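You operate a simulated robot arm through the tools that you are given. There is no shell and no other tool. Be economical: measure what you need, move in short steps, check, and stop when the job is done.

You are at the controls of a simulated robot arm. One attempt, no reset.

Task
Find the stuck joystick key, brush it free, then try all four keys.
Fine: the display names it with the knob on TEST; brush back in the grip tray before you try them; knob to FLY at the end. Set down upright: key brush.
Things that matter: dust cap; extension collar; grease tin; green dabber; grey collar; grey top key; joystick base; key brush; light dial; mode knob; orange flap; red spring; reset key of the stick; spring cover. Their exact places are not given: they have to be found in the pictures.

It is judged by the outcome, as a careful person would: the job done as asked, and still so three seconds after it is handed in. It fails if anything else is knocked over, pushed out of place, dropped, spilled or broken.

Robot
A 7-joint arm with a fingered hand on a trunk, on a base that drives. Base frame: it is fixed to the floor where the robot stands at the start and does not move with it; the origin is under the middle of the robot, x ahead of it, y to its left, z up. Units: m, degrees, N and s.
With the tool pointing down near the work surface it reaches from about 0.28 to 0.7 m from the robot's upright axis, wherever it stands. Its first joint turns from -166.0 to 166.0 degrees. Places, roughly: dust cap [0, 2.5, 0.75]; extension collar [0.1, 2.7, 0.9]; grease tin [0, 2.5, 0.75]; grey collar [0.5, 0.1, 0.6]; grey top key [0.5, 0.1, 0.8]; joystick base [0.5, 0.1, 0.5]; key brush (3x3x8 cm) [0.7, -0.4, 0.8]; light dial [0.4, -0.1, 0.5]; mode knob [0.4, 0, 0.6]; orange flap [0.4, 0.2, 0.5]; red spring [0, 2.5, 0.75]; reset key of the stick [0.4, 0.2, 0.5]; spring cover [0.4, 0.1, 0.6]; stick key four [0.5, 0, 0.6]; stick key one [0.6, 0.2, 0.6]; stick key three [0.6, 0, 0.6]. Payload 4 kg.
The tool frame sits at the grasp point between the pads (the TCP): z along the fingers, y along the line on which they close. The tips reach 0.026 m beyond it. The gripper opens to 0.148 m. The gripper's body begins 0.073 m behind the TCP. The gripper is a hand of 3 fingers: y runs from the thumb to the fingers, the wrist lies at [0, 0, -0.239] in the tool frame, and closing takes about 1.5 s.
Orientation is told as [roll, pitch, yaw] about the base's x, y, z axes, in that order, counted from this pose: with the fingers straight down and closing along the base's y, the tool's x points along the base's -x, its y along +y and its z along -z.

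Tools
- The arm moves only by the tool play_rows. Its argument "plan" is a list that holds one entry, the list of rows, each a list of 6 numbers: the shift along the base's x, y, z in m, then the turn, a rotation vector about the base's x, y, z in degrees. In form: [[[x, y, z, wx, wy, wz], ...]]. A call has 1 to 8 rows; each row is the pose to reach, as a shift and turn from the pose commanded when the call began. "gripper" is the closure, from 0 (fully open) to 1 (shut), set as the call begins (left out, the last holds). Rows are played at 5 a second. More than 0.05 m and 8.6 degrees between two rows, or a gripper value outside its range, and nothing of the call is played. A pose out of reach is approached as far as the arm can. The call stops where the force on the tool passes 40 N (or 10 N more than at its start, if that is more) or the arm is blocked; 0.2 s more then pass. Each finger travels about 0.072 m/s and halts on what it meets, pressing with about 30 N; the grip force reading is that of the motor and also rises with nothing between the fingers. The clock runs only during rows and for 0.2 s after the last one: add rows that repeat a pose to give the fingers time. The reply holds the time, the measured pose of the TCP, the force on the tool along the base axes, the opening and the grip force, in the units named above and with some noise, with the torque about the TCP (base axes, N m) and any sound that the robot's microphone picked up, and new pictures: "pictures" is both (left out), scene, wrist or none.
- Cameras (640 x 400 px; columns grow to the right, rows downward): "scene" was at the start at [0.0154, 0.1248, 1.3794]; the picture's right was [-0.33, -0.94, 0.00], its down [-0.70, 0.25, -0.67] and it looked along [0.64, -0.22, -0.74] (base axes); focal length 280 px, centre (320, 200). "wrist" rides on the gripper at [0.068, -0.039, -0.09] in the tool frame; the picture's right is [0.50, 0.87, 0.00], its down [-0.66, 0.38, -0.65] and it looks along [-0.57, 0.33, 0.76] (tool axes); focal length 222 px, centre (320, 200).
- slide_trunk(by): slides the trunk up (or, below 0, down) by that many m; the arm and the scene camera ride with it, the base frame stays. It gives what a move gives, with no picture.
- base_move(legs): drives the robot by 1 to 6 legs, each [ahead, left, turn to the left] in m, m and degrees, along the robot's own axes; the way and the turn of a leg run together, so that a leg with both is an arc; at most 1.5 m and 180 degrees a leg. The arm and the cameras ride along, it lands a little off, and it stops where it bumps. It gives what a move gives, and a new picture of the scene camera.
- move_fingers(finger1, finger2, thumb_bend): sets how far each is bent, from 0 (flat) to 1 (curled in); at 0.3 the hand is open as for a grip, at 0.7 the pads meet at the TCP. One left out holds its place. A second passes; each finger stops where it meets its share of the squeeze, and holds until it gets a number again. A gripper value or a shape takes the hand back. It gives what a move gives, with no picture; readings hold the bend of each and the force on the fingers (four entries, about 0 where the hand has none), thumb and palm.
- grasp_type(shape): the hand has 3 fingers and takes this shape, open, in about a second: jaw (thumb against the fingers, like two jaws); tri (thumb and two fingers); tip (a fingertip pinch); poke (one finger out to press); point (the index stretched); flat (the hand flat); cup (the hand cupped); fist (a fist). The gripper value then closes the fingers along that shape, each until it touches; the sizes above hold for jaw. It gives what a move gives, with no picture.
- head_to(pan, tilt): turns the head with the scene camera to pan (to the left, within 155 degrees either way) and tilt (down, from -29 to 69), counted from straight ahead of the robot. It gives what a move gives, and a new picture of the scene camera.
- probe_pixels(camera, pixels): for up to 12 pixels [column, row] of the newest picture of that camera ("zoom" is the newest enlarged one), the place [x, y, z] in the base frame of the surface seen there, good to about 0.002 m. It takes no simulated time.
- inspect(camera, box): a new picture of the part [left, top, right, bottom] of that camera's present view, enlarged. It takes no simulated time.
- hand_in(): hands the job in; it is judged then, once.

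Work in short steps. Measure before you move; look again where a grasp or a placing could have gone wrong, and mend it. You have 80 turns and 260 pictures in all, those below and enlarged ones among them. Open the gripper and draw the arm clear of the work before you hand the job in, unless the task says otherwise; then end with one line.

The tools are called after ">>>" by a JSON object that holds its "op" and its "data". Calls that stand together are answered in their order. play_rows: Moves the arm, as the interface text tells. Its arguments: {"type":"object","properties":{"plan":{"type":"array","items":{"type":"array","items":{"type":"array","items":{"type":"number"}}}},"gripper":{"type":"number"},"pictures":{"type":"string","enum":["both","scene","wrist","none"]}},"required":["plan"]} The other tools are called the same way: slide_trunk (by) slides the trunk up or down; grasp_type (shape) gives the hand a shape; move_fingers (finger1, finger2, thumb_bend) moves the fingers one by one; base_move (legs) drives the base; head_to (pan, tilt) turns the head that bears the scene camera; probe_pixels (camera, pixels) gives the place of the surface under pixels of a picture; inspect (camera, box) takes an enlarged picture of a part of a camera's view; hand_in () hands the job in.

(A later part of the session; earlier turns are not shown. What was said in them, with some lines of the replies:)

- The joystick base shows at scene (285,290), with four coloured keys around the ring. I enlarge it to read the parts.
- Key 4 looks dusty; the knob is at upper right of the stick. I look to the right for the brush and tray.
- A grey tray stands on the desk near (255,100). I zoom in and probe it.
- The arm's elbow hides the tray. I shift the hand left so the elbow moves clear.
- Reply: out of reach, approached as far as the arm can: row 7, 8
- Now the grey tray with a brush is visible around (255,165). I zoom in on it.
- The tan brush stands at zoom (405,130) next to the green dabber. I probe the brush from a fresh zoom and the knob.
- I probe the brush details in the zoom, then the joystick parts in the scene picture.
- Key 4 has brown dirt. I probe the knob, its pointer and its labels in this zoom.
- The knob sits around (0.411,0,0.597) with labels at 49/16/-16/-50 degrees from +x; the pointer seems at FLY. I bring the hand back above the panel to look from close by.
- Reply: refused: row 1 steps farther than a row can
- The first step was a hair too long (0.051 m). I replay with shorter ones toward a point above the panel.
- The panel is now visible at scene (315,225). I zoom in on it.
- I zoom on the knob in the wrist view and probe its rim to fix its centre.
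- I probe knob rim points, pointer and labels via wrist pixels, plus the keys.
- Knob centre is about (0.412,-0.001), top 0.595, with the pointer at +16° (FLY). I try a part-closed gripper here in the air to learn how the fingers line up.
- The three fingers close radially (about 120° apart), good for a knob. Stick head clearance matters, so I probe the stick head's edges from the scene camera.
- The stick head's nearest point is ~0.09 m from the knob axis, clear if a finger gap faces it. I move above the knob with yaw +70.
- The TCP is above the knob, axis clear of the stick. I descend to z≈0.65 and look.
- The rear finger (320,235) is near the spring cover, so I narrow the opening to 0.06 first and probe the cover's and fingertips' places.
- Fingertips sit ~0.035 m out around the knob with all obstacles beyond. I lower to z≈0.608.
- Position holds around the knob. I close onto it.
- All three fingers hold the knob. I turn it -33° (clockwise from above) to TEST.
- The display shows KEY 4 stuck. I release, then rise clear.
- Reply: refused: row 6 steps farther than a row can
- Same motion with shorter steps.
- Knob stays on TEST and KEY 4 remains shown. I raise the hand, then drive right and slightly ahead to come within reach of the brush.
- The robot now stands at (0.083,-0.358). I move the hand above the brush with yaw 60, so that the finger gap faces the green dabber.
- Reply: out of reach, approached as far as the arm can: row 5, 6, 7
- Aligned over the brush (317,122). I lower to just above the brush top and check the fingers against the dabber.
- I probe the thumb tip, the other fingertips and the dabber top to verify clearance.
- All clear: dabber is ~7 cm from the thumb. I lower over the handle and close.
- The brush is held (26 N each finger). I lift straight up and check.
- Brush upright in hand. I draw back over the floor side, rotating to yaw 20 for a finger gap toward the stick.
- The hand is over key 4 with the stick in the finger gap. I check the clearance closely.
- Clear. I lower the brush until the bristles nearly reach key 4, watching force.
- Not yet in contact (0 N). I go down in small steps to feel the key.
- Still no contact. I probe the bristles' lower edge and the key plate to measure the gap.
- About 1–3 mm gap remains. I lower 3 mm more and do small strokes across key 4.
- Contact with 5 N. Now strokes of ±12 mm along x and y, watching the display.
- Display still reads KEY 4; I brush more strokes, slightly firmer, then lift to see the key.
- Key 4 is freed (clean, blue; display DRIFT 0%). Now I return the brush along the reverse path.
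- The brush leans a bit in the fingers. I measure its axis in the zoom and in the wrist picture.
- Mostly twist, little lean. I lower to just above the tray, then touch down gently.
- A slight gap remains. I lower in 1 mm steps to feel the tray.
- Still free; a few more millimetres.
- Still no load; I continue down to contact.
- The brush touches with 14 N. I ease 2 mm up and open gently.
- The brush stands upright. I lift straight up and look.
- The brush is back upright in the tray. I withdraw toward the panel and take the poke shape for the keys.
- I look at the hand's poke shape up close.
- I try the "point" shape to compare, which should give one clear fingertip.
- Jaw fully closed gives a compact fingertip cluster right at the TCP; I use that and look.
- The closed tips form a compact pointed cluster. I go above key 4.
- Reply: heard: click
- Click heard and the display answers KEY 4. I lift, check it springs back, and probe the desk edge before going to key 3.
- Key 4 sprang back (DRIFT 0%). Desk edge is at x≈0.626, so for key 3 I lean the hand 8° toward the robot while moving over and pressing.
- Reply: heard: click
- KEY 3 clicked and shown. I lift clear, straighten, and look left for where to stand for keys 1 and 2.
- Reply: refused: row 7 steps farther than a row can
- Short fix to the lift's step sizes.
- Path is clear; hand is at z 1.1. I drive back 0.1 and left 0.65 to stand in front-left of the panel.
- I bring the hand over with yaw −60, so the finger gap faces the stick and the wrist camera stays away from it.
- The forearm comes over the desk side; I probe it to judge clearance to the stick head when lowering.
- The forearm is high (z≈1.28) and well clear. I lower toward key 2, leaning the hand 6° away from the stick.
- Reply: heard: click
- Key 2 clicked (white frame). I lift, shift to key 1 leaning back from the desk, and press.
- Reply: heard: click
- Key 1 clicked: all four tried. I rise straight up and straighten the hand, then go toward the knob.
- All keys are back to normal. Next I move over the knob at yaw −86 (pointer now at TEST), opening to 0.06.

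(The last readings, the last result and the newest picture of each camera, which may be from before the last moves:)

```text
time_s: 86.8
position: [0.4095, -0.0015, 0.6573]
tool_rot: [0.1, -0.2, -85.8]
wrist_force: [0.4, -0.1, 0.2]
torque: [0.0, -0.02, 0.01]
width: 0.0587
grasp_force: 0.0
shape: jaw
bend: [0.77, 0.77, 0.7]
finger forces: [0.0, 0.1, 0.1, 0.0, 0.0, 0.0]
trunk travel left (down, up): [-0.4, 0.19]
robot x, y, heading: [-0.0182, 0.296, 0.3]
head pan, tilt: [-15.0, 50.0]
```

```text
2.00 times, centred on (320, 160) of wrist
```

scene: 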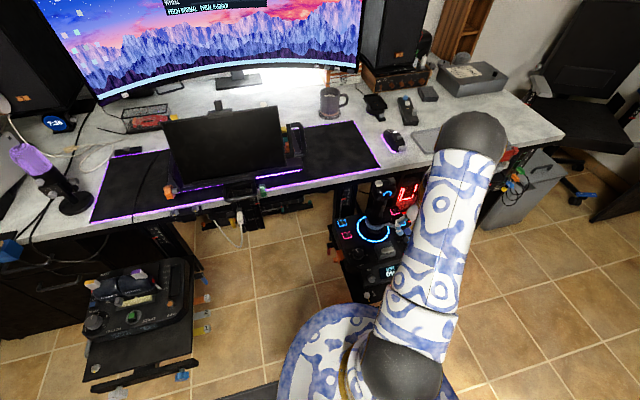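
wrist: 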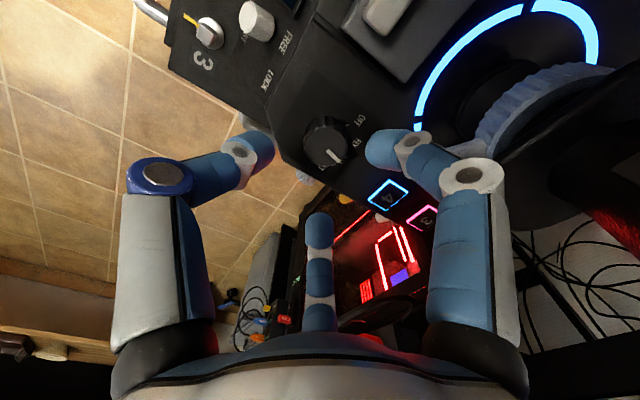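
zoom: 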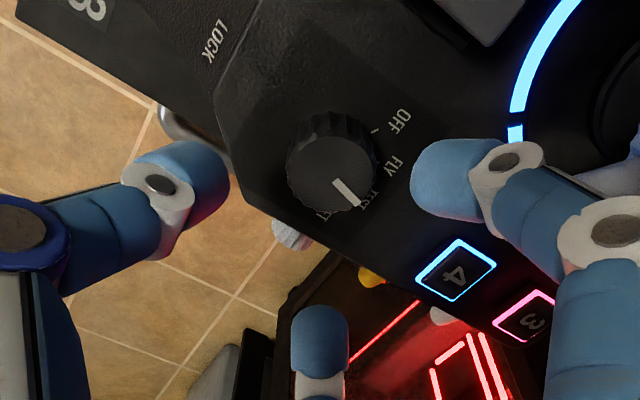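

Same finger layout as when I released the knob before. I lower to z≈0.608 and close.

>>> {"op": "play_rows", "data": {"plan": [[[0.003, 0, -0.015, 0, 0, 0], [0.003, 0, -0.03, 0, 0, 0], [0.003, 0, -0.042, 0, 0, 0], [0.003, 0, -0.048, 0, 0, 0]]], "pictures": "none"}}

>>> {"op": "play_rows", "data": {"plan": [[[0, 0, 0, 0, 0, 0], [0, 0, 0, 0, 0, 0], [0, 0, 0, 0, 0, 0], [0, 0, 0, 0, 0, 0], [0, 0, 0, 0, 0, 0]]], "gripper": 0.85, "pictures": "wrist"}}

```text
time_s: 87.8
position: [0.4136, -0.003, 0.6084]
tool_rot: [0.0, -0.2, -85.8]
wrist_force: [0.3, 0.8, 0.3]
torque: [-0.01, 0.02, 0.0]
width: 0.0587
grasp_force: 0.1
shape: jaw
bend: [0.77, 0.77, 0.7]
finger forces: [0.0, 0.0, 0.0, 0.0, 0.0, 0.0]
trunk travel left (down, up): [-0.4, 0.19]
robot x, y, heading: [-0.016, 0.2927, 0.2]
head pan, tilt: [-15.0, 50.0]
```

```text
time_s: 89.0
position: [0.4146, -0.0041, 0.6081]
tool_rot: [0.0, -0.1, -85.8]
wrist_force: [-1.2, 0.7, -4.9]
torque: [0.02, 0.03, -0.02]
width: 0.0267
grasp_force: 30.6
shape: jaw
bend: [0.76, 0.75, 0.7]
finger forces: [27.0, 26.3, 0.0, 0.0, 27.1, 0.0]
trunk travel left (down, up): [-0.4, 0.19]
robot x, y, heading: [-0.0181, 0.2966, -0.1]
head pan, tilt: [-15.0, 50.0]
```

wrist: 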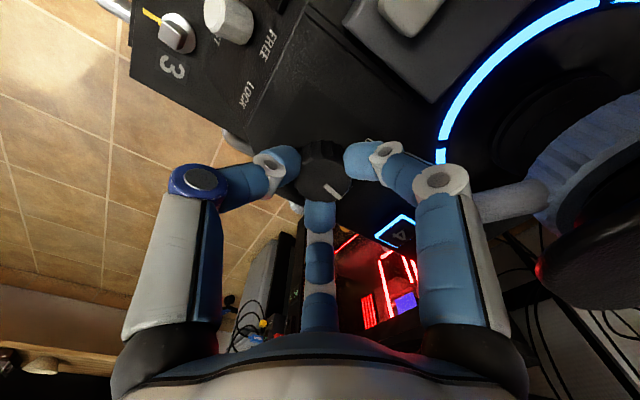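

Knob gripped. I turn it +34° back to FLY.

>>> {"op": "play_rows", "data": {"plan": [[[0, 0, 0, 0, 0, 6], [0, 0, 0, 0, 0, 12], [0, 0, 0, 0, 0, 18], [0, 0, 0, 0, 0, 24], [0, 0, 0, 0, 0, 30], [0, 0, 0, 0, 0, 34], [0, 0, 0, 0, 0, 34]]], "pictures": "wrist"}}

>>> {"op": "play_rows", "data": {"plan": [[[0, 0, 0, 0, 0, 0], [0, 0, 0, 0, 0, 0], [0, 0, 0, 0, 0, 0], [0, 0, 0.03, 0, 0, 0], [0, 0, 0.07, 0, 0, 0], [-0.005, 0, 0.11, 0, 0, 0], [-0.01, 0, 0.155, 0, 0, 0], [-0.02, 0, 0.2, 0, 0, 0]]], "gripper": 0.6, "pictures": "both"}}

>>> {"op": "inspect", "data": {"camera": "wrist", "box": [180, 0, 480, 200]}}

```text
time_s: 90.6
position: [0.4153, -0.0035, 0.6082]
tool_rot: [0.0, -0.1, -51.8]
wrist_force: [3.6, -1.2, -11.0]
torque: [0.02, -0.08, 0.02]
width: 0.0263
grasp_force: 29.7
shape: jaw
bend: [0.76, 0.75, 0.7]
finger forces: [27.0, 29.0, 0.0, 0.1, 25.3, 0.0]
trunk travel left (down, up): [-0.4, 0.19]
robot x, y, heading: [-0.0145, 0.2965, 0.2]
head pan, tilt: [-15.0, 50.0]
```

wrist: 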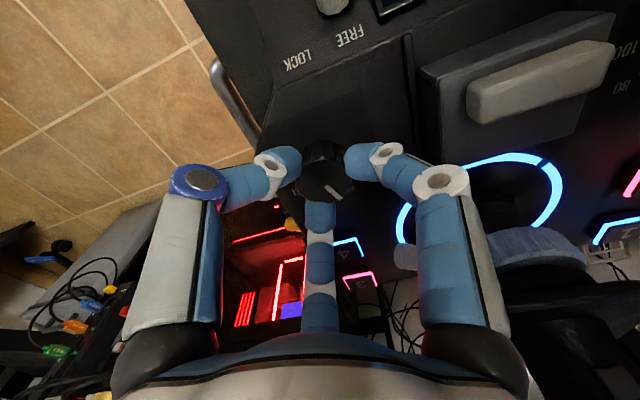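

```text
time_s: 92.4
position: [0.3924, -0.0009, 0.809]
tool_rot: [0.1, -0.1, -51.8]
wrist_force: [-1.3, -0.1, -0.3]
torque: [0.0, 0.0, 0.03]
width: 0.0585
grasp_force: 0.2
shape: jaw
bend: [0.77, 0.77, 0.7]
finger forces: [0.0, 0.0, 0.0, 0.0, 0.0, 0.0]
trunk travel left (down, up): [-0.4, 0.19]
robot x, y, heading: [-0.02, 0.2954, 0.1]
head pan, tilt: [-15.0, 50.0]
```

scene: 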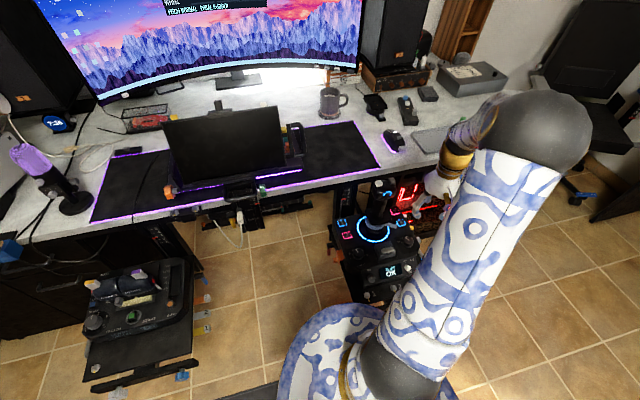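
wrist: 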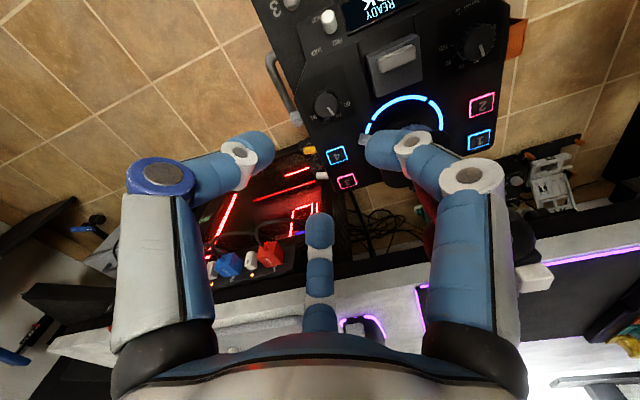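

```text
2.00 times, centred on (330, 100) of wrist
```

zoom: 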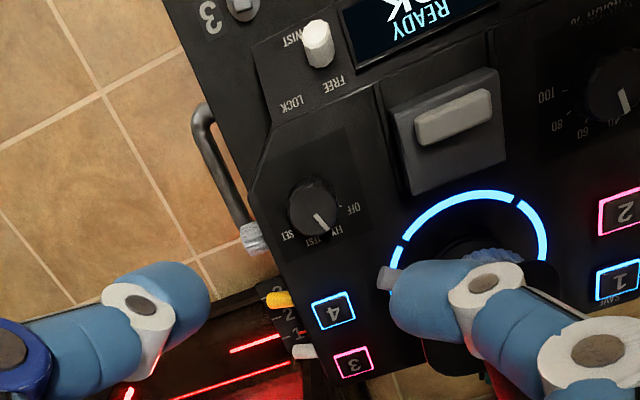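

Display shows READY OK. I withdraw up and back with the gripper open, then verify panel, knob and brush.

>>> {"op": "play_rows", "data": {"plan": [[[-0.01, 0.02, 0.045, 0, 0, 0], [-0.02, 0.04, 0.09, 0, 0, 0], [-0.03, 0.06, 0.135, 0, 0, 0], [-0.04, 0.08, 0.18, 0, 0, 0], [-0.05, 0.12, 0.2, 0, 0, 0], [-0.06, 0.165, 0.2, 0, 0, 0], [-0.07, 0.21, 0.2, 0, 0, 0], [-0.08, 0.255, 0.2, 0, 0, 0]]], "gripper": 0.0, "pictures": "none"}}

>>> {"op": "head_to", "data": {"pan": -30, "tilt": 48}}

>>> {"op": "inspect", "data": {"camera": "wrist", "box": [200, 0, 440, 150]}}

```text
refused: row 1 steps farther than a row can; nothing moved
```

```text
time_s: 93.2
position: [0.3921, -0.0019, 0.8082]
tool_rot: [0.0, -0.2, -51.8]
wrist_force: [-0.9, -0.2, -0.4]
torque: [0.01, 0.03, -0.03]
width: 0.0587
grasp_force: 0.1
shape: jaw
bend: [0.77, 0.77, 0.7]
finger forces: [0.0, 0.1, 0.0, 0.0, 0.0, 0.0]
trunk travel left (down, up): [-0.4, 0.19]
robot x, y, heading: [-0.0186, 0.2997, -0.1]
head pan, tilt: [-30.0, 48.0]
```

scene: 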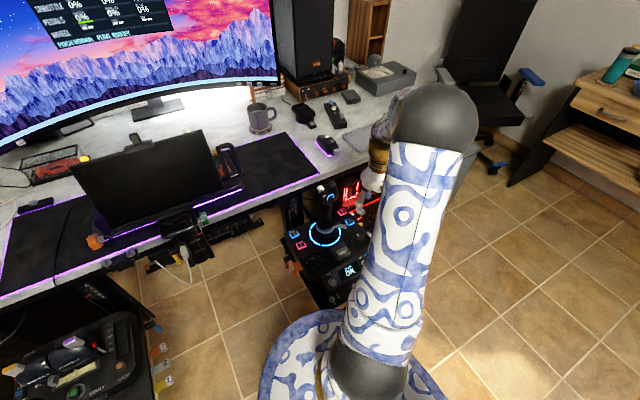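

```text
2.67 times, centred on (320, 75) of wrist
```

zoom: 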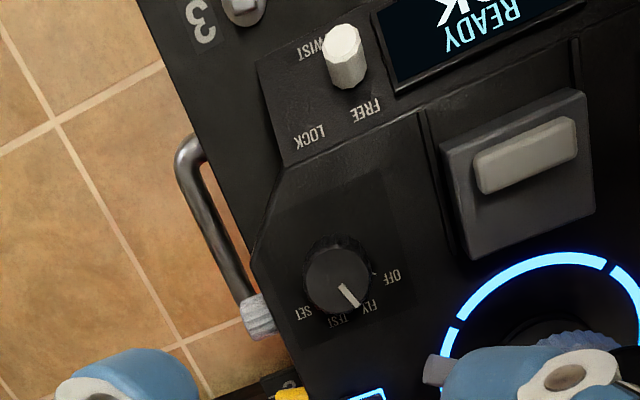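

The pointer is on FLY. I redo the withdrawal with shorter steps.

>>> {"op": "play_rows", "data": {"plan": [[[-0.01, 0.01, 0.04, 0, 0, 0], [-0.02, 0.02, 0.08, 0, 0, 0], [-0.03, 0.03, 0.12, 0, 0, 0], [-0.04, 0.04, 0.16, 0, 0, 0], [-0.05, 0.07, 0.19, 0, 0, 0], [-0.06, 0.11, 0.2, 0, 0, 0], [-0.07, 0.15, 0.2, 0, 0, 0], [-0.08, 0.195, 0.2, 0, 0, 0]]], "gripper": 0.0, "pictures": "both"}}

>>> {"op": "inspect", "data": {"camera": "scene", "box": [270, 80, 430, 320]}}

>>> {"op": "inspect", "data": {"camera": "wrist", "box": [0, 0, 320, 200]}}

```text
time_s: 95.0
position: [0.3149, 0.1911, 1.0071]
tool_rot: [0.0, -0.2, -51.8]
wrist_force: [0.7, 0.2, -0.4]
torque: [0.01, 0.01, -0.05]
width: 0.1479
grasp_force: 0.1
shape: jaw
bend: [0.3, 0.3, 0.3]
finger forces: [0.0, 0.1, 0.0, 0.0, 0.0, 0.0]
trunk travel left (down, up): [-0.4, 0.19]
robot x, y, heading: [-0.0186, 0.2947, -0.2]
head pan, tilt: [-30.0, 48.0]
```

scene: 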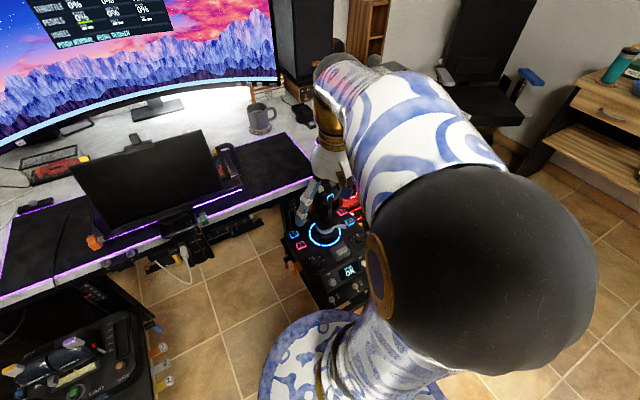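
wrist: 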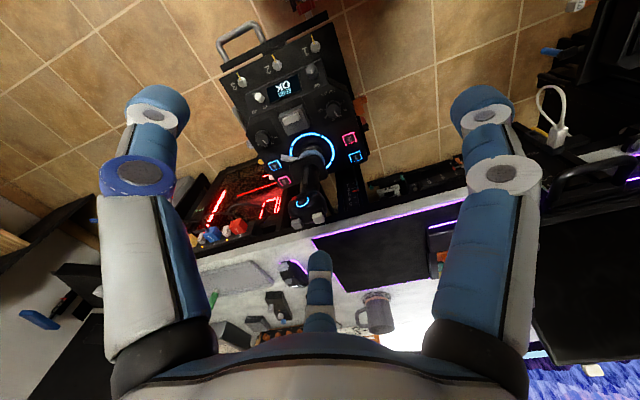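

```text
1.67 times, centred on (350, 200) of scene
```

zoom: 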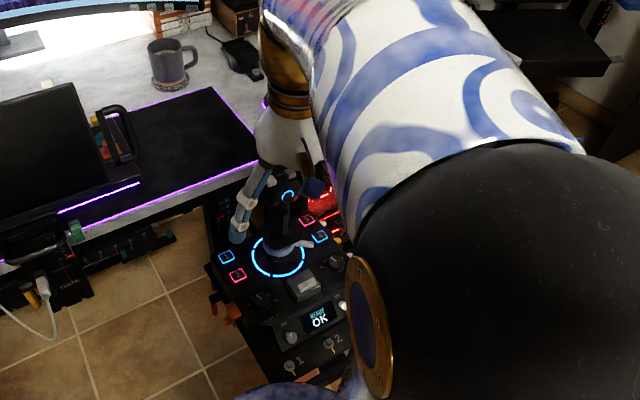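

```text
2.00 times, centred on (160, 100) of wrist
```

zoom: 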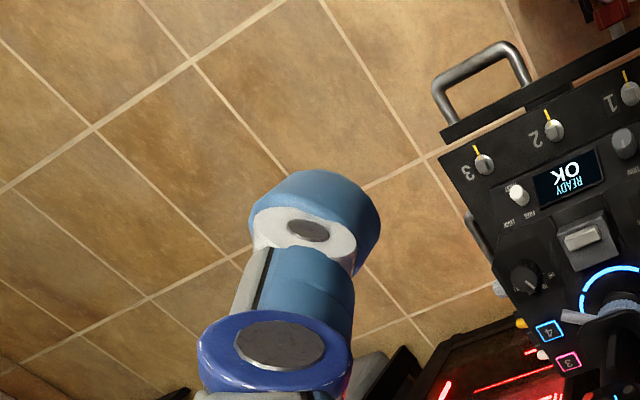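

The display reads READY OK, the knob is on FLY, and all four keys clicked. The brush was last seen upright in the tray, and the arm is clear with the gripper open, so I hand in.

>>> {"op": "hand_in", "data": {}}

```text
The job is handed in.
```

The job is done and handed in: the display named key 4 as the stuck one, I brushed it free, put the brush back upright in the grip tray, tried all four keys (each clicked), and set the knob back to FLY, where the display reads READY OK.
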